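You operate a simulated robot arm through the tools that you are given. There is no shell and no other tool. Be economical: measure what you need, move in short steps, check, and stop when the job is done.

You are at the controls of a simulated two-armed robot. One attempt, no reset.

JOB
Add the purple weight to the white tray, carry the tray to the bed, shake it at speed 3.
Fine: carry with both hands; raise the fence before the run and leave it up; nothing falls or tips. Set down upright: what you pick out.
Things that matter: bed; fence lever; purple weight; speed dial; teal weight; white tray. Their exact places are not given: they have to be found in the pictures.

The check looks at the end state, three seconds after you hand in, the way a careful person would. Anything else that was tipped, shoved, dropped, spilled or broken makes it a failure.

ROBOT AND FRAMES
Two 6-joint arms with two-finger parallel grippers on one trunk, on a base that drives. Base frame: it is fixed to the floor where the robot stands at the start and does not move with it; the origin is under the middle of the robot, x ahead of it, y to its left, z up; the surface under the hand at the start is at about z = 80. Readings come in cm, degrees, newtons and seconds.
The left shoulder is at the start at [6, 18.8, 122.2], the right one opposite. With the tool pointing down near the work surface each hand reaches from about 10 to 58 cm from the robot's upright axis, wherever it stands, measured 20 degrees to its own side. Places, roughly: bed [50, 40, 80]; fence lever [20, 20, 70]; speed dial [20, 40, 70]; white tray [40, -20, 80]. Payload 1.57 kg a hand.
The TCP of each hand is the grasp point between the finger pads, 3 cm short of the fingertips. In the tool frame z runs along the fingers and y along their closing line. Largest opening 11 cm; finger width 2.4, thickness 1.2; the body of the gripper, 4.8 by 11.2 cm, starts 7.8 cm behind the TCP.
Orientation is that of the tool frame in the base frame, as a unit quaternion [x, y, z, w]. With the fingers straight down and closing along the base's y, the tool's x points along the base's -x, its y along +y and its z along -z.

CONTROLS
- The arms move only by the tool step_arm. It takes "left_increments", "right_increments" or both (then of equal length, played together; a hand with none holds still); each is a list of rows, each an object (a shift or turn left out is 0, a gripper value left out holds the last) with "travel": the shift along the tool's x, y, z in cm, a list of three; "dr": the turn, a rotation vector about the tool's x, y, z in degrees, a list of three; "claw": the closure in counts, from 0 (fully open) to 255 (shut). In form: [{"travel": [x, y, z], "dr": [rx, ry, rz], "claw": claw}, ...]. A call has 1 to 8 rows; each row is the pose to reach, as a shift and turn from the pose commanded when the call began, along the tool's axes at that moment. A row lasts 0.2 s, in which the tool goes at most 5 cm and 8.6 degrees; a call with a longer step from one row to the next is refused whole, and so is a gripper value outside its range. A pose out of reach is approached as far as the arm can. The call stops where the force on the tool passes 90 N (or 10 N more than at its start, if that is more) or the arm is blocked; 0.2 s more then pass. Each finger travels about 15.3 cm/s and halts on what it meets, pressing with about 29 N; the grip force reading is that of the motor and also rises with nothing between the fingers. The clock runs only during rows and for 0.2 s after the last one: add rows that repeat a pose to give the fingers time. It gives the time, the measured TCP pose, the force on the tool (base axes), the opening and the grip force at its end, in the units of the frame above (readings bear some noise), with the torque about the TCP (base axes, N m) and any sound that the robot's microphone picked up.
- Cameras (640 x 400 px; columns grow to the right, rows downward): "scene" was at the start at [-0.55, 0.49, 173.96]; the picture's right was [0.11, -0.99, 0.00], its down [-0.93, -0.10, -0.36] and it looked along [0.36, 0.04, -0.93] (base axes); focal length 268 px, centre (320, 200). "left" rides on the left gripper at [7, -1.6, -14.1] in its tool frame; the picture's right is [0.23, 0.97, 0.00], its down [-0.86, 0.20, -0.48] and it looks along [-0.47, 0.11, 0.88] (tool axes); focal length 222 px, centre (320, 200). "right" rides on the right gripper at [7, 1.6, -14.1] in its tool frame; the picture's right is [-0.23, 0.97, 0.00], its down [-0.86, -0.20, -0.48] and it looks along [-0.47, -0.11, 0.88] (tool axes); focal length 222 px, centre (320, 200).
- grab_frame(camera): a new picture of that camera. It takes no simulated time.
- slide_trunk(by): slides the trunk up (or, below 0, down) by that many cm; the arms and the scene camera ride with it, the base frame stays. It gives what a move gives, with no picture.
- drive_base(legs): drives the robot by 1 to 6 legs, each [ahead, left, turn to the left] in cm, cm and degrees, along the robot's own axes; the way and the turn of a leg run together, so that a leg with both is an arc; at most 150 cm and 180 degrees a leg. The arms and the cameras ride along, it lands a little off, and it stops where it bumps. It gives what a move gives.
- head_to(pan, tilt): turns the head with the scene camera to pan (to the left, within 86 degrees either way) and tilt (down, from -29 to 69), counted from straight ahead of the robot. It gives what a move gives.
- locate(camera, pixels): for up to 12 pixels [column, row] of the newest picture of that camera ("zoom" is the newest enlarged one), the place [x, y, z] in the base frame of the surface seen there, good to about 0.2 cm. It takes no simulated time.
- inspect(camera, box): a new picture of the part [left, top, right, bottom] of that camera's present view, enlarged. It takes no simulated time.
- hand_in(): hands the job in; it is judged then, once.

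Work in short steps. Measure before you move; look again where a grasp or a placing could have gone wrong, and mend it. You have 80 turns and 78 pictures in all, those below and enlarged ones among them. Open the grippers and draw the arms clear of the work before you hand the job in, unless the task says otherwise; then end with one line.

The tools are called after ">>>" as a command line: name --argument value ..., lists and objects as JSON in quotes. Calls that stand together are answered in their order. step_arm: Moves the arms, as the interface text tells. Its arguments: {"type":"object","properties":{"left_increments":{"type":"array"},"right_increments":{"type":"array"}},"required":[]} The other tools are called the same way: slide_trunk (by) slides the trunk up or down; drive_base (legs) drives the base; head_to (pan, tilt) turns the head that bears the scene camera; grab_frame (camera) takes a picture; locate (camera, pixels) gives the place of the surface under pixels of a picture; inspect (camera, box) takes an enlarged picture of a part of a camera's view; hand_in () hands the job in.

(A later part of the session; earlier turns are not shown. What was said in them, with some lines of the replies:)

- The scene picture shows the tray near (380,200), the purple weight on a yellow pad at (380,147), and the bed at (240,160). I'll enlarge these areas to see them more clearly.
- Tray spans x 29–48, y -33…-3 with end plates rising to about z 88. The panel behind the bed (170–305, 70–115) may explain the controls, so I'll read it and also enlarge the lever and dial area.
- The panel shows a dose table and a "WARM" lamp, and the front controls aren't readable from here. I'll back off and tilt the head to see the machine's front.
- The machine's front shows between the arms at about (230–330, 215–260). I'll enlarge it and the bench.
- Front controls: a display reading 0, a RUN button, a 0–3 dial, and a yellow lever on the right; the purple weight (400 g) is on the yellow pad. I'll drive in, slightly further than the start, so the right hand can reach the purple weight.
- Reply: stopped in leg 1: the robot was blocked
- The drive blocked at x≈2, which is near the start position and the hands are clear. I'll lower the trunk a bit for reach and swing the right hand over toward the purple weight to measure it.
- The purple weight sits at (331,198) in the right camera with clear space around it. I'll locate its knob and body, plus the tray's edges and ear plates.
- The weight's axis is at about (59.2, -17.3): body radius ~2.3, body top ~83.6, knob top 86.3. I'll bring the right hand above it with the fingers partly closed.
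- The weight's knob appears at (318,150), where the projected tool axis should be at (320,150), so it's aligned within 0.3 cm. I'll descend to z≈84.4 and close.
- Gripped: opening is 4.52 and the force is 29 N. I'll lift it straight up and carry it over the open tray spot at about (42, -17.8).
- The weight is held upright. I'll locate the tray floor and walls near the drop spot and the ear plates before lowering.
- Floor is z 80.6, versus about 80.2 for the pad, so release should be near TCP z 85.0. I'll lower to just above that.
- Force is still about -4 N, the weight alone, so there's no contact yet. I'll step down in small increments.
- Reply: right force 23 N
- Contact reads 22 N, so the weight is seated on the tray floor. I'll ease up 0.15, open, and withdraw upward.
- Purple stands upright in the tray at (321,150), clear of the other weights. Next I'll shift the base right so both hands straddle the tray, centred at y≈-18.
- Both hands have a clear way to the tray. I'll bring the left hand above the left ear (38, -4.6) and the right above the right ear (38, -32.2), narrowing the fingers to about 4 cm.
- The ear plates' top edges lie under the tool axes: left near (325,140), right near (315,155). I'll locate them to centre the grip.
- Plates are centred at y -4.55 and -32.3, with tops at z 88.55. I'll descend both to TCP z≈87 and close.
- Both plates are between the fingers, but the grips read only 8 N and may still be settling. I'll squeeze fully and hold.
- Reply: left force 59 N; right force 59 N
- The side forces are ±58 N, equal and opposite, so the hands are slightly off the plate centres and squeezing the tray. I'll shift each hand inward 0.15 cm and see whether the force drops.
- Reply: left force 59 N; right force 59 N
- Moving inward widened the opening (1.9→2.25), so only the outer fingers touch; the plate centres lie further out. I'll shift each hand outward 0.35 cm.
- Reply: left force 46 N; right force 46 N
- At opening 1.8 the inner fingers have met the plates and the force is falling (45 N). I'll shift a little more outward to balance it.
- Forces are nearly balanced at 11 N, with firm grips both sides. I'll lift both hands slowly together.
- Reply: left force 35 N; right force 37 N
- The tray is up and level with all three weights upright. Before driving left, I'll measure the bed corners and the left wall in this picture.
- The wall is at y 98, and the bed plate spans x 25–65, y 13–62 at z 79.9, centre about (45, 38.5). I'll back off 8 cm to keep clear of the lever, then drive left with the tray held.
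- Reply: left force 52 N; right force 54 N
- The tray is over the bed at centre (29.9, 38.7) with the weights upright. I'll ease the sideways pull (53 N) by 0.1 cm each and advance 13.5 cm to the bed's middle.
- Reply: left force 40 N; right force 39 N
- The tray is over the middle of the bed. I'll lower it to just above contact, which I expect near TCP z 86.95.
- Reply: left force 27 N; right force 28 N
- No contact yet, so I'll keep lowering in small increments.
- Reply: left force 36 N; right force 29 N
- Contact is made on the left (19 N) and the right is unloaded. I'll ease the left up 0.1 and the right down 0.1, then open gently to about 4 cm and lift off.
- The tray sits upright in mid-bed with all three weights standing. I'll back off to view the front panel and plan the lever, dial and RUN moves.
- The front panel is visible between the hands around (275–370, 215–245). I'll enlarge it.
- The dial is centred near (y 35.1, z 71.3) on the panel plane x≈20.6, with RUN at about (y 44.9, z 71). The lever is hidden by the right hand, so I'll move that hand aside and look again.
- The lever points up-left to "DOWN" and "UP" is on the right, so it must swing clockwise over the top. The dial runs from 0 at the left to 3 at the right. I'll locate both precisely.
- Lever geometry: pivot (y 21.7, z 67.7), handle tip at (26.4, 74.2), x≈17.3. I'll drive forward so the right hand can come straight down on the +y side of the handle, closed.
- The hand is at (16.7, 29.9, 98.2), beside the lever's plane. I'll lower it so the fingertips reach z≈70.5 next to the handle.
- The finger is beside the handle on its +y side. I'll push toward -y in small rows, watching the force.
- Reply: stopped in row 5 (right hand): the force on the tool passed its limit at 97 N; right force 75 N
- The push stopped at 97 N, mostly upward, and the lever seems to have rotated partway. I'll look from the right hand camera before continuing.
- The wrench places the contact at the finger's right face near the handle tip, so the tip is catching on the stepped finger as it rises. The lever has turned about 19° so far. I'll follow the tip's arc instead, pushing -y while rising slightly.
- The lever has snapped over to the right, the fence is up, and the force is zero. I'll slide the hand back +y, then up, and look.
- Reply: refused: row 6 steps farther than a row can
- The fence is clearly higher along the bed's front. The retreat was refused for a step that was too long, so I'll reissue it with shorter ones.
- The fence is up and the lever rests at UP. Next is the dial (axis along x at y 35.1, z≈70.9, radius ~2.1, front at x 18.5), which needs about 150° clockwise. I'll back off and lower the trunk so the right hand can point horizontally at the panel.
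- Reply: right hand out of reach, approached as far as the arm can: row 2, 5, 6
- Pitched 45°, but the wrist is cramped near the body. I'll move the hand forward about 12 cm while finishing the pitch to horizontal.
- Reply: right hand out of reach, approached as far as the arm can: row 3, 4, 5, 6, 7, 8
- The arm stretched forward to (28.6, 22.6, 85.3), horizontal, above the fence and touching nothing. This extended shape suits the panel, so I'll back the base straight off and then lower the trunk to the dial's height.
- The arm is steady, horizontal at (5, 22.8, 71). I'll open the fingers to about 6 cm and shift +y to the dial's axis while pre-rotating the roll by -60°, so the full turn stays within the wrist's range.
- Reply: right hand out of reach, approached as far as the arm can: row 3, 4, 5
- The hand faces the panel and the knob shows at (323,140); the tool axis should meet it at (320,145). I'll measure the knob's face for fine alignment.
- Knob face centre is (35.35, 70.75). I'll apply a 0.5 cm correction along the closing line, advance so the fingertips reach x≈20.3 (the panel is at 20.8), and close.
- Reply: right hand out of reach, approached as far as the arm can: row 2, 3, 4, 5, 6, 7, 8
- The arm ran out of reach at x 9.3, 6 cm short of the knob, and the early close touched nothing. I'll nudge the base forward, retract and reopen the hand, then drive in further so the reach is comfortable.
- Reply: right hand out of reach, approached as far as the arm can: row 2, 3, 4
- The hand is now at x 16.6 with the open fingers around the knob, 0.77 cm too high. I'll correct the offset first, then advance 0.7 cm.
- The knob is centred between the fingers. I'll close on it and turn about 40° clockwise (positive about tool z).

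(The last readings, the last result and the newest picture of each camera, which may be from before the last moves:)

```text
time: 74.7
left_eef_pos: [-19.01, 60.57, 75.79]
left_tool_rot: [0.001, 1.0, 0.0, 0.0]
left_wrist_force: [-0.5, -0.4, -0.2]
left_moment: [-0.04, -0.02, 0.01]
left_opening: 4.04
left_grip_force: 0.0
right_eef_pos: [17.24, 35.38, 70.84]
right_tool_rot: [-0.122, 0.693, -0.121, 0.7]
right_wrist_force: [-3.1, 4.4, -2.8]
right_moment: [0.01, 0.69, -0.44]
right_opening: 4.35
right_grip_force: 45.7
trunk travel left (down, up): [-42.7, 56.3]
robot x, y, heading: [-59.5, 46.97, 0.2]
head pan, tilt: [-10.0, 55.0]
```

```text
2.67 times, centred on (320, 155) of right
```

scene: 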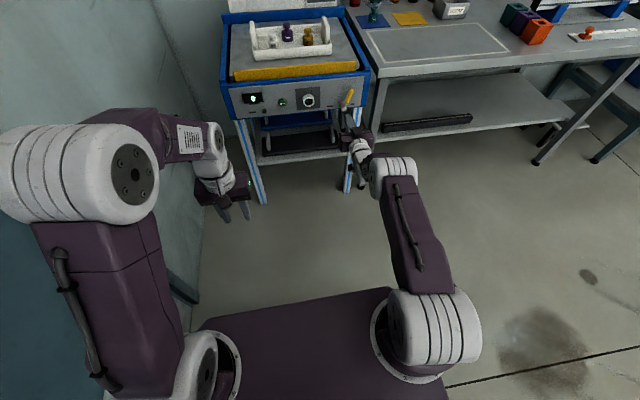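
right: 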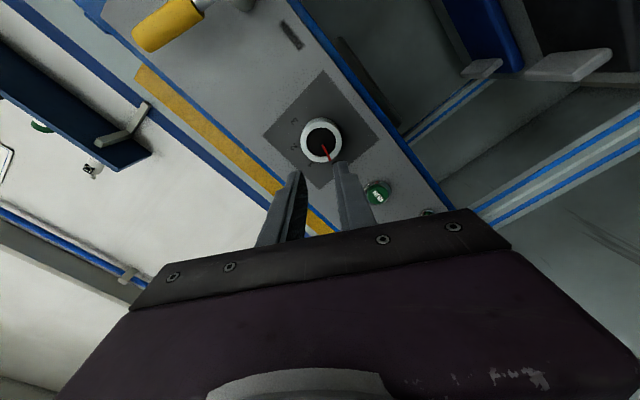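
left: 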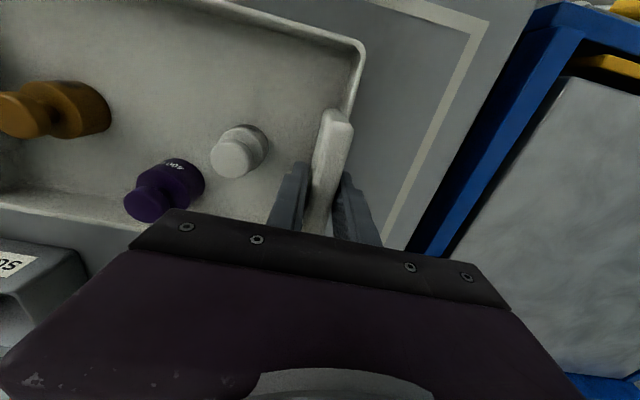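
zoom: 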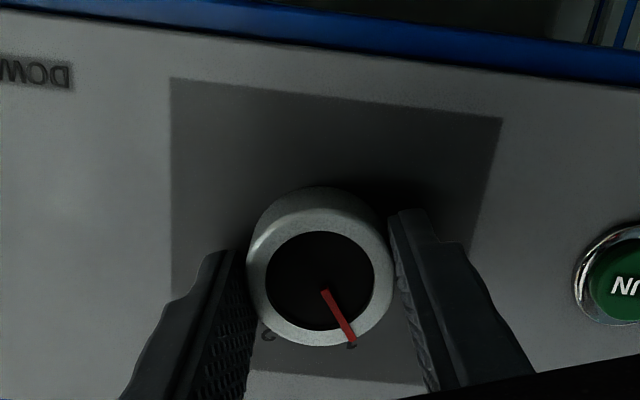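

The pointer turned with the hand and is nearing 1. I'll keep turning another 64°.

>>> step_arm --right_increments '[{"dr": [0, 0, 8]}, {"dr": [0, 0, 16]}, {"dr": [0, 0, 24]}, {"dr": [0, 0, 32]}, {"dr": [0, 0, 40]}, {"dr": [0, 0, 48]}, {"dr": [0, 0, 56]}, {"dr": [0, 0, 64]}]'

>>> inspect --camera "right" --box '[220, 80, 420, 230]'

```text
time: 76.5
left_eef_pos: [-19.11, 60.59, 75.79]
left_tool_rot: [0.001, 1.0, 0.0, 0.0]
left_wrist_force: [0.3, 0.2, 0.8]
left_moment: [0.0, -0.01, -0.02]
left_opening: 4.03
left_grip_force: 0.1
right_eef_pos: [17.43, 35.34, 70.72]
right_tool_rot: [0.263, 0.651, 0.271, 0.658]
right_wrist_force: [-1.9, 4.6, -3.8]
right_moment: [-0.01, 0.41, -0.64]
right_opening: 4.3
right_grip_force: 45.2
trunk travel left (down, up): [-42.7, 56.3]
robot x, y, heading: [-59.15, 46.95, -0.0]
head pan, tilt: [-10.0, 55.0]
```

```text
2.67 times, centred on (320, 155) of right
```

zoom: 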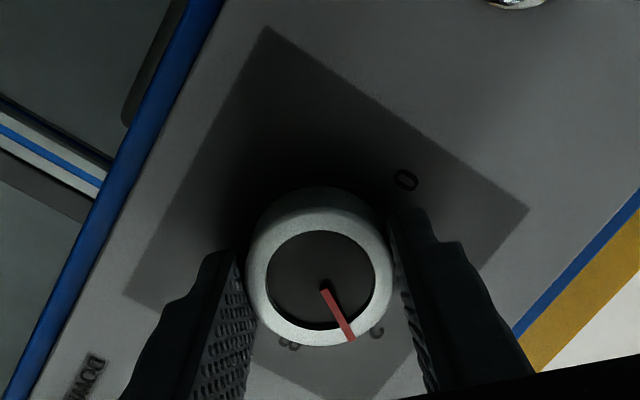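

The pointer is at about 2 now (104° turned). I'll turn the last ~46° to reach 3.

>>> step_arm --right_increments '[{"dr": [0, 0, 8]}, {"dr": [0, 0, 16]}, {"dr": [0, 0, 24]}, {"dr": [0, 0, 32]}, {"dr": [0, 0, 40]}, {"dr": [0, 0, 46]}, {"dr": [0, 0, 46]}]'

>>> inspect --camera "right" --box '[220, 80, 420, 230]'

```text
time: 78.1
left_eef_pos: [-19.04, 60.6, 75.73]
left_tool_rot: [0.001, 1.0, 0.001, 0.0]
left_wrist_force: [-0.8, 0.6, -0.2]
left_moment: [0.02, 0.04, 0.0]
left_opening: 4.03
left_grip_force: 0.1
right_eef_pos: [17.38, 35.22, 70.81]
right_tool_rot: [0.496, 0.498, 0.505, 0.501]
right_wrist_force: [0.8, 3.1, -0.2]
right_moment: [-1.06, 0.67, 0.27]
right_opening: 4.33
right_grip_force: 45.2
trunk travel left (down, up): [-42.7, 56.3]
robot x, y, heading: [-59.66, 47.04, 0.0]
head pan, tilt: [-10.0, 55.0]
```

```text
2.67 times, centred on (320, 155) of right
```

zoom: 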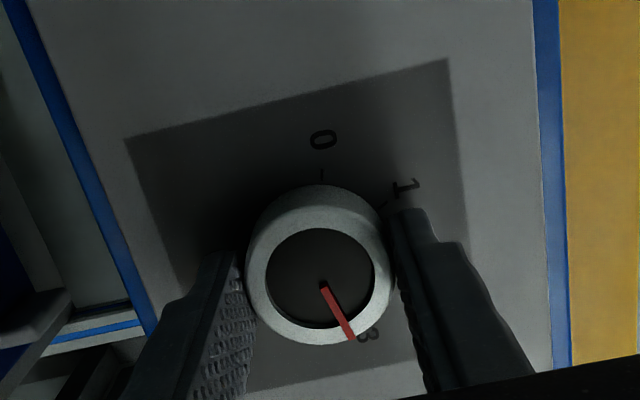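

The pointer is at 3, with the axial moment suggesting the end stop. I'll open the fingers and back the base off to check the dial.

>>> step_arm --right_increments '[{"claw": 150}, {"claw": 110}, {"claw": 110}]'

>>> drive_base --legs '[[-8, 0, 0]]'

>>> inspect --camera "right" --box '[200, 60, 440, 220]'

```text
time: 78.9
left_eef_pos: [-19.1, 60.47, 75.87]
left_tool_rot: [0.001, 1.0, 0.0, 0.0]
left_wrist_force: [0.5, -0.5, 0.3]
left_moment: [0.0, 0.04, -0.02]
left_opening: 4.0
left_grip_force: 0.1
right_eef_pos: [17.34, 35.3, 70.83]
right_tool_rot: [0.497, 0.499, 0.504, 0.501]
right_wrist_force: [-0.2, 0.3, 0.2]
right_moment: [-0.03, 0.01, 0.0]
right_opening: 6.28
right_grip_force: 0.1
trunk travel left (down, up): [-42.7, 56.3]
robot x, y, heading: [-59.26, 47.13, 0.2]
head pan, tilt: [-10.0, 55.0]
```

```text
time: 80.0
left_eef_pos: [-27.21, 60.51, 75.88]
left_tool_rot: [0.001, 1.0, 0.0, 0.001]
left_wrist_force: [-1.3, -0.8, 0.1]
left_moment: [-0.01, -0.01, -0.01]
left_opening: 4.0
left_grip_force: 0.1
right_eef_pos: [9.17, 35.13, 70.87]
right_tool_rot: [0.496, 0.498, 0.504, 0.501]
right_wrist_force: [-0.1, 1.0, 0.0]
right_moment: [0.02, 0.02, 0.02]
right_opening: 6.28
right_grip_force: 0.0
trunk travel left (down, up): [-42.7, 56.3]
robot x, y, heading: [-67.23, 47.09, 0.1]
head pan, tilt: [-10.0, 55.0]
```

```text
2.50 times, centred on (320, 140) of right
```

zoom: 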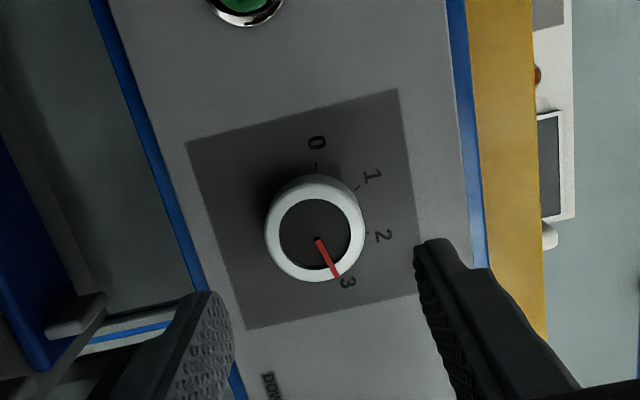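

The pointer is on 3. Now I'll find RUN precisely in the scene camera and check the display.

>>> inspect --camera "scene" --box '[220, 60, 380, 160]'

>>> grab_frame --camera "right"

```text
4.00 times, centred on (300, 110) of scene
```

zoom: 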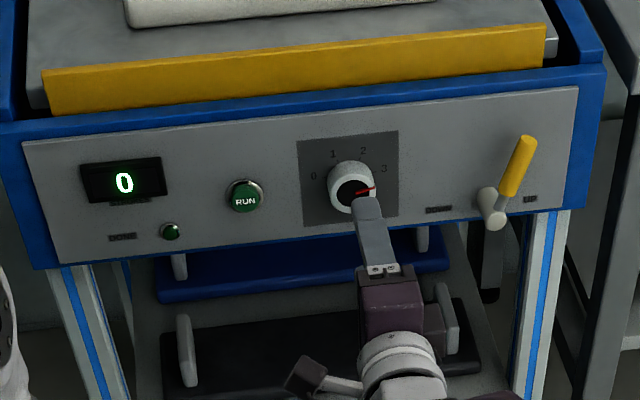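

```text
14 pictures are left
```

right: 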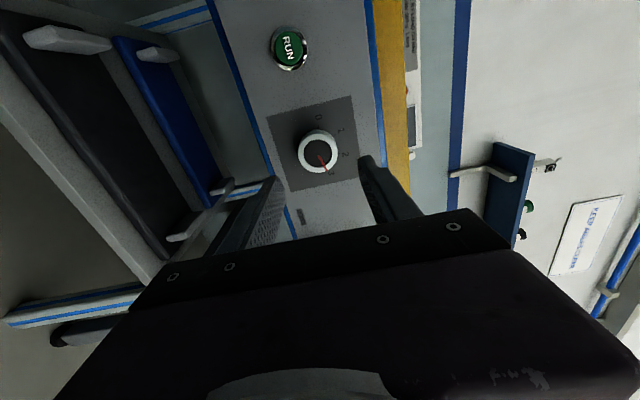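

Dial at 3, lever at UP, fence raised, display 0. RUN shows at (289,48) in the right camera, so I'll measure it.

>>> locate --camera "right" --pixels '[[289, 48], [278, 48], [300, 50], [289, 38], [290, 60], [300, 90]]'

>>> locate --camera "zoom" --pixels '[[245, 195], [232, 195], [258, 195], [290, 72], [290, 105]]'

```text
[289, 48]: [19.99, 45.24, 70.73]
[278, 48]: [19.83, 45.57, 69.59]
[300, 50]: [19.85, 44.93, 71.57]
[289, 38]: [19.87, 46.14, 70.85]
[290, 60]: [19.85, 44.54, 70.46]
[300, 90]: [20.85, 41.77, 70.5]
```

```text
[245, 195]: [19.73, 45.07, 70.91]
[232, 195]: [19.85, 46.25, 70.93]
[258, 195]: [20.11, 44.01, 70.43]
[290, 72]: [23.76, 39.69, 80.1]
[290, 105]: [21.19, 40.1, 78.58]
```

RUN is centred at (45.15, 70.7) with its front at x 19.85. I'll close the fingers, shift the hand 10 cm to +y, and then drive forward 5 cm to stand just short of it.

>>> step_arm --right_increments '[{"travel": [2, 0, 0], "claw": 255}, {"travel": [4, 0, 0]}, {"travel": [6, 0, 0]}, {"travel": [8, -0.1, 0]}, {"travel": [10, -0.25, 0]}, {"travel": [10, -0.25, 0]}]'

>>> drive_base --legs '[[4.5, 0, 0]]'

```text
time: 81.4
left_eef_pos: [-27.01, 60.4, 75.81]
left_tool_rot: [0.001, 1.0, 0.0, 0.0]
left_wrist_force: [0.1, 0.0, -0.3]
left_moment: [-0.02, -0.01, 0.04]
left_opening: 4.02
left_grip_force: 0.0
right_eef_pos: [9.2, 45.43, 70.51]
right_tool_rot: [0.496, 0.498, 0.504, 0.501]
right_wrist_force: [0.6, 0.9, -0.5]
right_moment: [0.01, 0.01, 0.04]
right_opening: 0.0
right_grip_force: 21.2
trunk travel left (down, up): [-42.7, 56.3]
robot x, y, heading: [-67.62, 46.93, -0.2]
head pan, tilt: [-10.0, 55.0]
```

```text
time: 82.3
left_eef_pos: [-22.52, 60.56, 75.7]
left_tool_rot: [0.001, 1.0, 0.0, 0.0]
left_wrist_force: [0.3, 0.6, 0.0]
left_moment: [0.03, 0.01, -0.01]
left_opening: 4.01
left_grip_force: 0.0
right_eef_pos: [13.8, 45.26, 70.42]
right_tool_rot: [0.497, 0.498, 0.504, 0.501]
right_wrist_force: [-0.5, -0.2, 0.4]
right_moment: [-0.03, -0.05, 0.01]
right_opening: 0.0
right_grip_force: 21.4
trunk travel left (down, up): [-42.7, 56.3]
robot x, y, heading: [-63.38, 46.77, 0.0]
head pan, tilt: [-10.0, 55.0]
```

Fingertips are at x≈16.8, lined up with RUN. I'll press gently to about 0.7 cm past the button face and come back.

>>> step_arm --right_increments '[{"travel": [0, 0, 1.5]}, {"travel": [0, 0, 2.6]}, {"travel": [0, 0, 3.1]}, {"travel": [0, 0, 3.5]}, {"travel": [0, 0, 3.7]}, {"travel": [0, 0, 3.7]}, {"travel": [0, 0, 2]}, {"travel": [0, 0, 0.5]}]'

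>>> inspect --camera "scene" --box '[220, 10, 380, 130]'

```text
time: 84.1
left_eef_pos: [-22.66, 60.6, 75.87]
left_tool_rot: [0.002, 1.0, 0.0, 0.001]
left_wrist_force: [-1.2, -0.6, -0.2]
left_moment: [-0.02, -0.01, 0.02]
left_opening: 4.01
left_grip_force: 0.1
right_eef_pos: [14.02, 45.42, 70.46]
right_tool_rot: [0.497, 0.498, 0.505, 0.5]
right_wrist_force: [-0.6, -0.5, 1.2]
right_moment: [-0.02, 0.02, 0.01]
right_opening: 0.0
right_grip_force: 21.3
right hand out of reach, approached as far as the arm can: row 1, 2, 3, 4, 5, 6, 7
trunk travel left (down, up): [-42.7, 56.3]
robot x, y, heading: [-62.84, 46.76, 0.0]
head pan, tilt: [-10.0, 55.0]
```

```text
3.33 times, centred on (300, 70) of scene
```

zoom: 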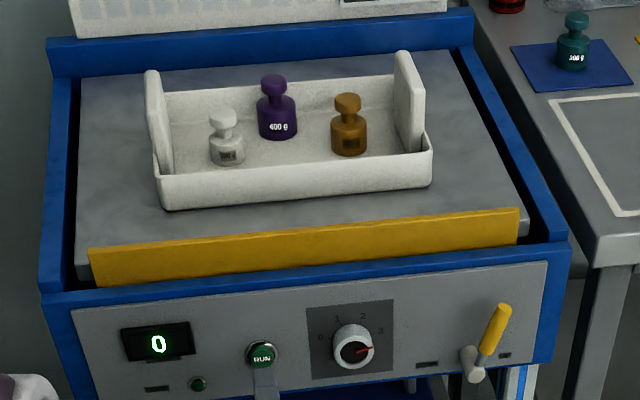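

Out of reach again: the hand barely moved and the display still reads 0, so RUN wasn't pressed. I'll press it by creeping the base forward 3.3 cm instead.

>>> drive_base --legs '[[3.3, 0, 0]]'

```text
time: 84.9
left_eef_pos: [-19.39, 60.62, 75.86]
left_tool_rot: [0.001, 1.0, -0.001, 0.001]
left_wrist_force: [0.1, 0.1, -0.5]
left_moment: [0.0, 0.01, 0.0]
left_opening: 4.03
left_grip_force: 0.0
right_eef_pos: [17.47, 45.29, 70.4]
right_tool_rot: [0.497, 0.499, 0.504, 0.501]
right_wrist_force: [-10.5, 0.6, -5.7]
right_moment: [0.0, 0.15, 0.0]
right_opening: 0.0
right_grip_force: 20.8
trunk travel left (down, up): [-42.7, 56.3]
robot x, y, heading: [-59.91, 47.22, 0.1]
head pan, tilt: [-10.0, 55.0]
heard: click
```

A click was heard with 10 N on the tip, so RUN was pressed. I'll back off to clear the button and look.

>>> drive_base --legs '[[-6, 0, 0]]'

>>> inspect --camera "scene" --box '[220, 10, 380, 130]'

```text
time: 85.9
left_eef_pos: [-25.41, 60.56, 75.92]
left_tool_rot: [0.001, 1.0, 0.001, 0.0]
left_wrist_force: [-0.1, -0.1, 0.7]
left_moment: [0.0, -0.05, 0.0]
left_opening: 4.01
left_grip_force: 0.0
right_eef_pos: [11.35, 45.41, 70.28]
right_tool_rot: [0.497, 0.498, 0.504, 0.501]
right_wrist_force: [0.4, 0.4, 0.6]
right_moment: [0.01, 0.06, -0.01]
right_opening: 0.0
right_grip_force: 21.0
trunk travel left (down, up): [-42.7, 56.3]
robot x, y, heading: [-65.37, 47.25, 0.0]
head pan, tilt: [-10.0, 55.0]
```

```text
3.33 times, centred on (300, 70) of scene
```

zoom: 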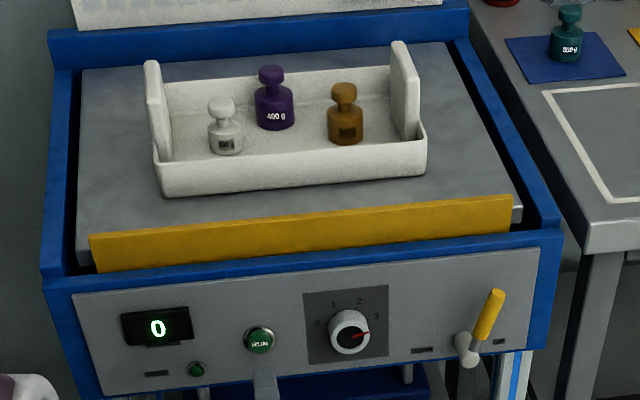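

The display still reads 0 and nothing visibly moves, so the run may be in progress or not started. I'll let a couple of seconds pass and listen.

>>> step_arm --left_increments '[{"travel": [0, 0, 0]}, {"travel": [0, 0, 0]}, {"travel": [0, 0, 0]}, {"travel": [0, 0, 0]}, {"travel": [0, 0, 0]}, {"travel": [0, 0, 0]}, {"travel": [0, 0, 0]}, {"travel": [0, 0, 0]}]'

>>> inspect --camera "scene" --box '[220, 10, 380, 130]'

```text
time: 87.7
left_eef_pos: [-25.22, 60.6, 75.75]
left_tool_rot: [0.001, 1.0, 0.0, 0.0]
left_wrist_force: [-0.1, -0.7, 0.9]
left_moment: [0.0, -0.02, 0.0]
left_opening: 4.04
left_grip_force: 0.1
right_eef_pos: [11.33, 45.38, 70.42]
right_tool_rot: [0.497, 0.499, 0.504, 0.5]
right_wrist_force: [0.2, 0.1, -0.4]
right_moment: [0.0, -0.03, 0.0]
right_opening: 0.0
right_grip_force: 21.7
trunk travel left (down, up): [-42.7, 56.3]
robot x, y, heading: [-65.82, 47.1, 0.1]
head pan, tilt: [-10.0, 55.0]
```

```text
3.33 times, centred on (300, 70) of scene
```

zoom: 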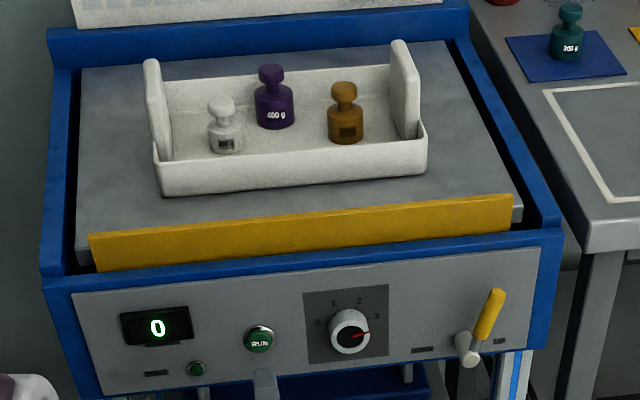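

There's no change in 2 s. I'll look closely at the display, the "DONE" lamp and the dial before deciding whether to press again.

>>> inspect --camera "scene" --box '[240, 90, 320, 140]'

```text
8.00 times, centred on (280, 115) of scene
```

zoom: 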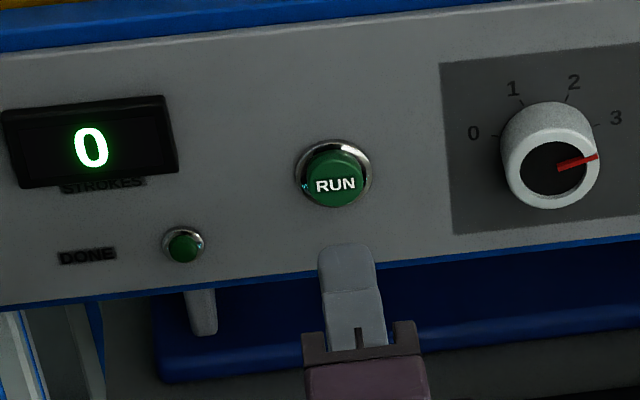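

The display is labelled STROKES at 0 and DONE is unlit, so the run hasn't happened. An interlock may be unmet, so I'll check that the lever and fence are fully up.

>>> inspect --camera "scene" --box '[290, 50, 370, 110]'

>>> locate --camera "zoom" --pixels '[[200, 190], [380, 160], [200, 215], [390, 185], [410, 150], [420, 130], [300, 200], [400, 300], [420, 250], [440, 210]]'

```text
6.67 times, centred on (330, 80) of scene
```

zoom: 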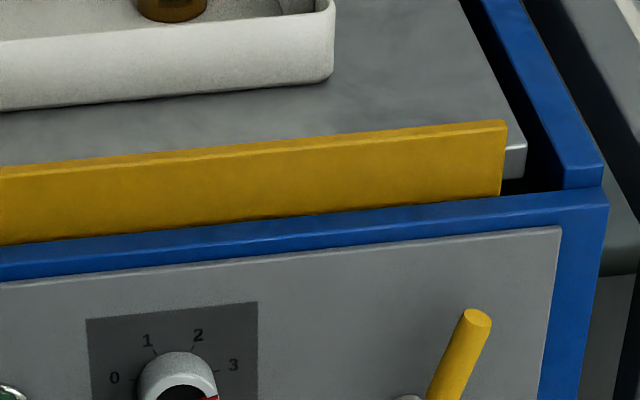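

```text
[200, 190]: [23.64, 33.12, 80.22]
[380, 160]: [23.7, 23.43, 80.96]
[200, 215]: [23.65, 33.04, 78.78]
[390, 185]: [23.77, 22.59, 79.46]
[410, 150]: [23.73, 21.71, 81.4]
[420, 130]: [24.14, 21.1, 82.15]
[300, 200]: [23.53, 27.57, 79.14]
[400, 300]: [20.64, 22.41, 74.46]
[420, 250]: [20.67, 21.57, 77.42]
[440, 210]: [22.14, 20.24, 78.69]
```

Fence top is at z 82.2, versus 79.6 when down. I'll locate the lever tip to get its angle.

>>> locate --camera "zoom" --pixels '[[478, 318], [470, 340], [460, 360], [450, 380], [435, 395]]'

```text
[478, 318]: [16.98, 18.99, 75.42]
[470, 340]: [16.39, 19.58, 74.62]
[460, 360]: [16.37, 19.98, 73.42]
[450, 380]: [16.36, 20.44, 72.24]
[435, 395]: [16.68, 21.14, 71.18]
```

The lever is only 19° right of vertical (it was 36° left when down), so the fence isn't fully up, which explains why RUN did nothing. I'll reposition the horizontal closed hand to the +y side of the handle to push it the rest of the way.

>>> step_arm --right_increments '[{"travel": [-2, 0, 0]}, {"travel": [-4, 0, 0]}, {"travel": [-6, 0, 0]}, {"travel": [-8, 0, 0]}, {"travel": [-10, 0, 0]}, {"travel": [-10, 0, 0]}]'

>>> drive_base --legs '[[0, -11.3, 0]]'

>>> slide_trunk --by 2.8

```text
time: 89.1
left_eef_pos: [-25.38, 60.5, 75.8]
left_tool_rot: [0.001, 1.0, 0.0, 0.0]
left_wrist_force: [0.0, -0.7, 0.6]
left_moment: [-0.02, -0.01, 0.02]
left_opening: 4.02
left_grip_force: 0.1
right_eef_pos: [11.67, 35.26, 70.4]
right_tool_rot: [0.497, 0.499, 0.504, 0.5]
right_wrist_force: [-0.5, 0.1, -0.6]
right_moment: [0.02, 0.0, 0.03]
right_opening: 0.0
right_grip_force: 20.7
trunk travel left (down, up): [-42.7, 56.3]
robot x, y, heading: [-65.53, 47.29, 0.2]
head pan, tilt: [-10.0, 55.0]
```

```text
time: 90.3
left_eef_pos: [-25.32, 49.2, 75.77]
left_tool_rot: [0.001, 1.0, 0.001, -0.001]
left_wrist_force: [0.0, 0.0, 0.5]
left_moment: [0.04, 0.04, 0.0]
left_opening: 4.01
left_grip_force: 0.1
right_eef_pos: [11.62, 24.07, 70.4]
right_tool_rot: [0.496, 0.499, 0.505, 0.5]
right_wrist_force: [-0.1, -0.2, 0.4]
right_moment: [0.01, 0.01, -0.02]
right_opening: 0.0
right_grip_force: 21.6
trunk travel left (down, up): [-42.7, 56.3]
robot x, y, heading: [-65.83, 35.97, 0.2]
head pan, tilt: [-10.0, 55.0]
```

```text
time: 91.0
left_eef_pos: [-25.39, 49.43, 78.57]
left_tool_rot: [0.001, 1.0, -0.001, 0.0]
left_wrist_force: [-0.1, -0.3, 0.3]
left_moment: [0.02, -0.02, 0.07]
left_opening: 4.02
left_grip_force: 0.1
right_eef_pos: [11.71, 24.17, 73.24]
right_tool_rot: [0.497, 0.499, 0.504, 0.5]
right_wrist_force: [0.4, 0.0, 0.2]
right_moment: [-0.03, 0.01, 0.0]
right_opening: 0.03
right_grip_force: 21.7
trunk travel left (down, up): [-45.5, 53.5]
robot x, y, heading: [-65.88, 36.02, -0.0]
head pan, tilt: [-10.0, 55.0]
```

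The hand is at (11.7, 24.2, 73.2), left of the handle, whose surface is near y 21. I'll drive forward 4 cm, then push -y in small steps.

>>> drive_base --legs '[[4, 0, 0]]'

>>> step_arm --right_increments '[{"travel": [-1, 0, 0]}, {"travel": [-1.8, 0, 0]}, {"travel": [-2.4, 0, 0]}, {"travel": [-3.0, 0, 0]}, {"travel": [-3.5, 0, 0]}, {"travel": [-3.5, 0, 0]}]'

```text
time: 91.9
left_eef_pos: [-21.3, 49.42, 78.54]
left_tool_rot: [0.001, 1.0, 0.0, 0.001]
left_wrist_force: [0.6, 0.4, -1.1]
left_moment: [0.0, 0.06, 0.02]
left_opening: 4.0
left_grip_force: 0.1
right_eef_pos: [15.77, 24.13, 73.11]
right_tool_rot: [0.498, 0.499, 0.503, 0.5]
right_wrist_force: [-0.1, 0.6, 0.1]
right_moment: [0.03, -0.02, -0.01]
right_opening: 0.0
right_grip_force: 21.8
trunk travel left (down, up): [-45.5, 53.5]
robot x, y, heading: [-62.03, 35.83, 0.1]
head pan, tilt: [-10.0, 55.0]
```

```text
time: 93.3
left_eef_pos: [-21.4, 49.41, 78.72]
left_tool_rot: [0.001, 1.0, 0.0, 0.001]
left_wrist_force: [0.2, -0.6, -0.5]
left_moment: [-0.01, 0.01, 0.01]
left_opening: 4.03
left_grip_force: 0.2
right_eef_pos: [15.65, 20.76, 73.23]
right_tool_rot: [0.495, 0.5, 0.504, 0.5]
right_wrist_force: [-1.1, 9.2, 0.5]
right_moment: [0.09, -0.02, 0.12]
right_opening: 0.0
right_grip_force: 21.5
trunk travel left (down, up): [-45.5, 53.5]
robot x, y, heading: [-61.9, 36.12, 0.4]
head pan, tilt: [-10.0, 55.0]
```

Contact is light at 9 N and the lever is moving. I'll keep pushing until it meets its stop.

>>> step_arm --right_increments '[{"travel": [-0.5, 0, 0]}, {"travel": [-1.0, 0, 0]}, {"travel": [-1.5, 0, 0]}, {"travel": [-1.5, 0, 0]}]'

```text
time: 94.3
left_eef_pos: [-21.38, 50.04, 78.54]
left_tool_rot: [0.0, 1.0, -0.003, 0.0]
left_wrist_force: [-0.4, 0.0, -0.1]
left_moment: [0.02, -0.02, 0.0]
left_opening: 4.03
left_grip_force: 0.2
right_eef_pos: [15.58, 20.65, 73.31]
right_tool_rot: [0.488, 0.507, 0.506, 0.498]
right_wrist_force: [3.9, 49.5, -0.4]
right_moment: [0.47, 0.0, 0.85]
right_opening: 0.0
right_grip_force: 21.1
trunk travel left (down, up): [-45.5, 53.5]
robot x, y, heading: [-61.8, 35.84, 0.2]
head pan, tilt: [-10.0, 55.0]
```

It resists at 49 N with the handle at roughly 31°. I'll back the hand off a little and measure the lever and fence.

>>> step_arm --right_increments '[{"travel": [1.5, 0, 0]}, {"travel": [3.5, 0, 0]}]'

>>> inspect --camera "scene" --box '[230, 40, 390, 140]'

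```text
time: 94.9
left_eef_pos: [-21.43, 49.14, 78.64]
left_tool_rot: [0.002, 1.0, -0.001, -0.001]
left_wrist_force: [0.2, 0.2, -1.2]
left_moment: [-0.03, -0.02, 0.0]
left_opening: 4.02
left_grip_force: 0.1
right_eef_pos: [15.48, 22.19, 73.38]
right_tool_rot: [0.499, 0.497, 0.503, 0.502]
right_wrist_force: [0.7, -0.3, 0.6]
right_moment: [0.01, -0.03, -0.03]
right_opening: 0.0
right_grip_force: 21.2
trunk travel left (down, up): [-45.5, 53.5]
robot x, y, heading: [-61.72, 35.45, -0.2]
head pan, tilt: [-10.0, 55.0]
```

```text
4.00 times, centred on (310, 90) of scene
```

zoom: 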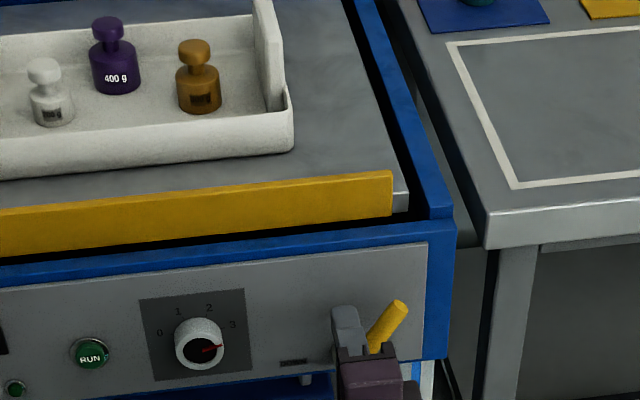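

>>> locate --camera "zoom" --pixels '[[399, 305], [392, 320], [385, 335], [378, 345], [200, 205], [380, 173], [200, 245], [375, 210]]'

```text
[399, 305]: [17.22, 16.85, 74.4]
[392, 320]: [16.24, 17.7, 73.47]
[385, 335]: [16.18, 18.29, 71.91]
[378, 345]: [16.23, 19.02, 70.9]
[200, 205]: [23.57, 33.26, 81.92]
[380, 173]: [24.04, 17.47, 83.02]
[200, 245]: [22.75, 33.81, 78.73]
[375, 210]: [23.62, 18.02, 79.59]
```

The lever is now 35.9° right, the mirror of its DOWN angle, and the fence top is at 83.0, so it's fully up. I'll back off and return the hand to RUN's height and position.

>>> drive_base --legs '[[-5, 0, 0], [0, 13, 0]]'

>>> slide_trunk --by -2.8

>>> step_arm --right_increments '[{"travel": [2, 0, 0]}, {"travel": [4, 0, 0]}, {"travel": [6, 0, 0]}, {"travel": [8, 0, 0]}, {"travel": [10, 0, 0]}, {"travel": [10, 0, 0]}]'

```text
time: 96.7
left_eef_pos: [-26.5, 62.79, 78.66]
left_tool_rot: [0.001, 1.0, -0.001, 0.0]
left_wrist_force: [-0.7, 0.5, -0.1]
left_moment: [-0.03, 0.01, 0.01]
left_opening: 4.0
left_grip_force: 0.1
right_eef_pos: [10.51, 35.94, 73.33]
right_tool_rot: [0.496, 0.499, 0.504, 0.5]
right_wrist_force: [0.2, 1.2, 0.1]
right_moment: [-0.01, 0.01, 0.02]
right_opening: 0.0
right_grip_force: 21.4
trunk travel left (down, up): [-45.5, 53.5]
robot x, y, heading: [-66.8, 49.21, -0.2]
head pan, tilt: [-10.0, 55.0]
```

```text
time: 97.5
left_eef_pos: [-26.33, 62.64, 75.85]
left_tool_rot: [0.001, 1.0, 0.0, 0.001]
left_wrist_force: [-1.0, 0.4, 0.0]
left_moment: [0.04, 0.02, -0.01]
left_opening: 4.03
left_grip_force: 0.0
right_eef_pos: [10.47, 35.94, 70.46]
right_tool_rot: [0.497, 0.499, 0.503, 0.501]
right_wrist_force: [0.0, -0.6, 0.2]
right_moment: [0.03, -0.01, -0.01]
right_opening: 0.0
right_grip_force: 21.2
trunk travel left (down, up): [-42.7, 56.3]
robot x, y, heading: [-66.72, 49.07, 0.2]
head pan, tilt: [-10.0, 55.0]
```

```text
time: 98.8
left_eef_pos: [-26.29, 62.75, 75.85]
left_tool_rot: [0.0, 1.0, 0.0, 0.001]
left_wrist_force: [0.7, -0.4, -0.7]
left_moment: [-0.01, 0.0, -0.04]
left_opening: 4.01
left_grip_force: 0.1
right_eef_pos: [10.64, 46.01, 70.55]
right_tool_rot: [0.497, 0.498, 0.504, 0.5]
right_wrist_force: [0.1, -0.2, 0.0]
right_moment: [-0.03, 0.03, -0.02]
right_opening: 0.0
right_grip_force: 21.1
trunk travel left (down, up): [-42.7, 56.3]
robot x, y, heading: [-66.76, 49.41, 0.1]
head pan, tilt: [-10.0, 55.0]
```

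The hand is 0.8 cm too far +y; I'll correct that and then drive forward 6.8 cm to press RUN.

>>> step_arm --right_increments '[{"travel": [-0.8, 0, 0]}, {"travel": [-0.8, 0, 0]}]'

>>> drive_base --legs '[[5, 0, 0], [1.9, 0, 0]]'

>>> drive_base --legs '[[-6, 0, 0]]'

>>> inspect --camera "scene" --box '[200, 10, 360, 130]'

```text
time: 99.5
left_eef_pos: [-26.2, 62.73, 75.79]
left_tool_rot: [0.001, 1.0, -0.001, 0.001]
left_wrist_force: [0.8, 0.5, 0.1]
left_moment: [0.0, 0.04, 0.02]
left_opening: 4.0
left_grip_force: 0.1
right_eef_pos: [10.72, 45.14, 70.46]
right_tool_rot: [0.497, 0.499, 0.505, 0.499]
right_wrist_force: [-0.4, 0.0, 0.0]
right_moment: [0.0, 0.02, 0.0]
right_opening: 0.0
right_grip_force: 21.5
trunk travel left (down, up): [-42.7, 56.3]
robot x, y, heading: [-66.73, 49.01, -0.1]
head pan, tilt: [-10.0, 55.0]
```

```text
time: 100.8
left_eef_pos: [-19.55, 62.65, 75.81]
left_tool_rot: [0.001, 1.0, 0.0, 0.001]
left_wrist_force: [-0.1, -1.1, -0.4]
left_moment: [0.0, -0.01, -0.01]
left_opening: 4.0
left_grip_force: 0.0
right_eef_pos: [17.44, 45.39, 70.45]
right_tool_rot: [0.497, 0.5, 0.504, 0.499]
right_wrist_force: [-12.3, 2.7, -3.2]
right_moment: [0.0, 0.06, 0.03]
right_opening: 0.01
right_grip_force: 21.6
trunk travel left (down, up): [-42.7, 56.3]
robot x, y, heading: [-59.89, 49.57, -0.2]
head pan, tilt: [-10.0, 55.0]
heard: click
```

```text
time: 101.7
left_eef_pos: [-25.54, 62.76, 75.87]
left_tool_rot: [0.0, 1.0, 0.0, 0.001]
left_wrist_force: [-0.9, -0.3, 0.4]
left_moment: [0.0, -0.06, 0.01]
left_opening: 4.04
left_grip_force: 0.0
right_eef_pos: [11.48, 45.26, 70.48]
right_tool_rot: [0.496, 0.499, 0.505, 0.5]
right_wrist_force: [0.0, 0.4, 1.1]
right_moment: [0.04, 0.01, -0.02]
right_opening: 0.0
right_grip_force: 21.7
trunk travel left (down, up): [-42.7, 56.3]
robot x, y, heading: [-65.6, 48.85, 0.4]
head pan, tilt: [-10.0, 55.0]
```

```text
3.33 times, centred on (280, 70) of scene
```

zoom: 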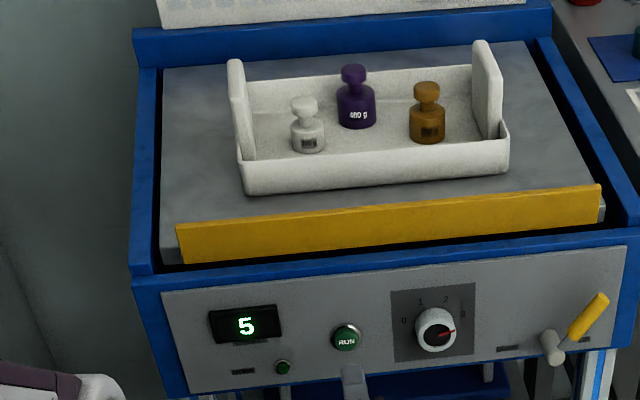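

It's running: strokes read 5 and the tray is steady. I'll draw the robot clear and wait for DONE.

>>> drive_base --legs '[[-15, 0, 0]]'

>>> step_arm --right_increments '[{"claw": 0}, {"claw": 0}, {"claw": 0}, {"claw": 0}, {"claw": 0}, {"claw": 0}, {"claw": 0}, {"claw": 0}]' --left_increments '[{"claw": 0}, {"claw": 0}, {"claw": 0}, {"claw": 0}, {"claw": 0}, {"claw": 0}, {"claw": 0}, {"claw": 0}]'

>>> step_arm --right_increments '[{"claw": 0}, {"claw": 0}, {"claw": 0}, {"claw": 0}, {"claw": 0}, {"claw": 0}, {"claw": 0}, {"claw": 0}]'

>>> head_to --pan -5 --tilt 38

>>> grab_frame --camera "scene"

```text
time: 103.1
left_eef_pos: [-40.39, 62.82, 75.71]
left_tool_rot: [-0.002, 1.0, 0.001, 0.001]
left_wrist_force: [0.1, 0.9, 0.4]
left_moment: [0.01, -0.03, -0.02]
left_opening: 4.01
left_grip_force: 0.0
right_eef_pos: [-3.4, 45.71, 70.52]
right_tool_rot: [0.495, 0.5, 0.506, 0.498]
right_wrist_force: [0.0, -0.9, 1.1]
right_moment: [-0.04, 0.03, -0.03]
right_opening: 0.0
right_grip_force: 21.1
trunk travel left (down, up): [-42.7, 56.3]
robot x, y, heading: [-80.87, 49.39, 0.4]
head pan, tilt: [-10.0, 55.0]
```

```text
time: 104.9
left_eef_pos: [-40.34, 62.82, 75.7]
left_tool_rot: [-0.002, 1.0, 0.0, 0.002]
left_wrist_force: [0.5, 0.4, -0.5]
left_moment: [0.0, 0.01, -0.06]
left_opening: 11.0
left_grip_force: 0.1
right_eef_pos: [-3.29, 45.5, 70.47]
right_tool_rot: [0.496, 0.501, 0.506, 0.498]
right_wrist_force: [0.8, -0.1, -0.1]
right_moment: [0.01, 0.01, 0.01]
right_opening: 10.99
right_grip_force: 0.0
trunk travel left (down, up): [-42.7, 56.3]
robot x, y, heading: [-80.53, 49.07, 0.8]
head pan, tilt: [-10.0, 55.0]
```

```text
time: 106.7
left_eef_pos: [-40.3, 62.8, 75.85]
left_tool_rot: [-0.001, 1.0, 0.0, 0.001]
left_wrist_force: [0.0, 0.1, -0.5]
left_moment: [-0.03, -0.03, 0.0]
left_opening: 11.0
left_grip_force: 0.0
right_eef_pos: [-3.3, 45.63, 70.36]
right_tool_rot: [0.495, 0.501, 0.506, 0.498]
right_wrist_force: [-0.8, -0.1, -0.3]
right_moment: [0.01, -0.01, -0.04]
right_opening: 10.99
right_grip_force: 0.1
trunk travel left (down, up): [-42.7, 56.3]
robot x, y, heading: [-80.62, 49.55, 0.4]
head pan, tilt: [-10.0, 55.0]
```

```text
time: 107.5
left_eef_pos: [-40.36, 62.95, 75.87]
left_tool_rot: [-0.003, 1.0, 0.0, 0.001]
left_wrist_force: [-0.3, 0.3, -0.5]
left_moment: [0.0, -0.02, 0.0]
left_opening: 10.99
left_grip_force: 0.0
right_eef_pos: [-3.4, 45.67, 70.39]
right_tool_rot: [0.496, 0.501, 0.505, 0.499]
right_wrist_force: [1.3, -0.3, -0.1]
right_moment: [0.01, 0.0, 0.01]
right_opening: 10.97
right_grip_force: 0.1
trunk travel left (down, up): [-42.7, 56.3]
robot x, y, heading: [-80.36, 49.4, 0.5]
head pan, tilt: [-5.0, 38.0]
```

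```text
6 pictures are left
```

scene: 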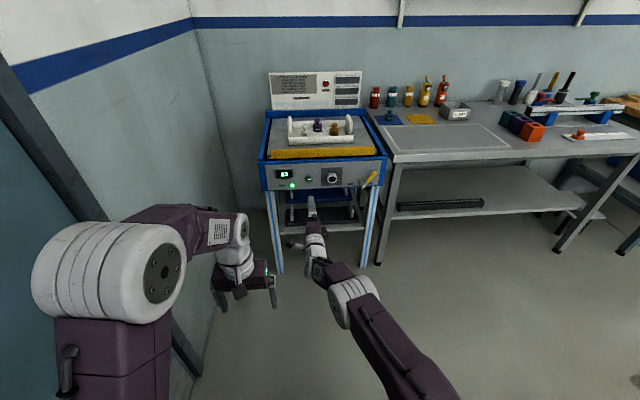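

The DONE lamp looks lit at (291,185). I'll enlarge to confirm the display and that everything is standing.

>>> inspect --camera "scene" --box '[255, 105, 395, 195]'

```text
4.44 times, centred on (325, 150) of scene
```

zoom: 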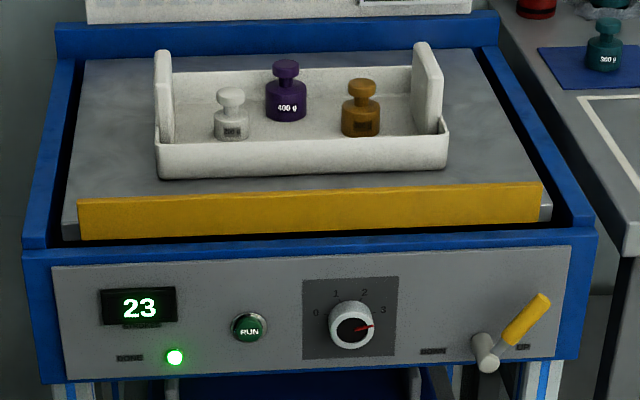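

DONE is lit with 23 strokes, the dial is at 3, the fence is up, and the tray and all three weights are upright. The hands are open and clear, so I'll hand in.

>>> hand_in

```text
The job is handed in.
```

The purple weight is in the white tray, and the tray sits on the bed and has been shaken at speed 3. The DONE lamp is lit at 23 strokes. The fence is still up, and the tray and all three weights in it are standing. My first RUN press did nothing because the fence lever wasn't fully at UP; I pushed it to its stop and pressed again.
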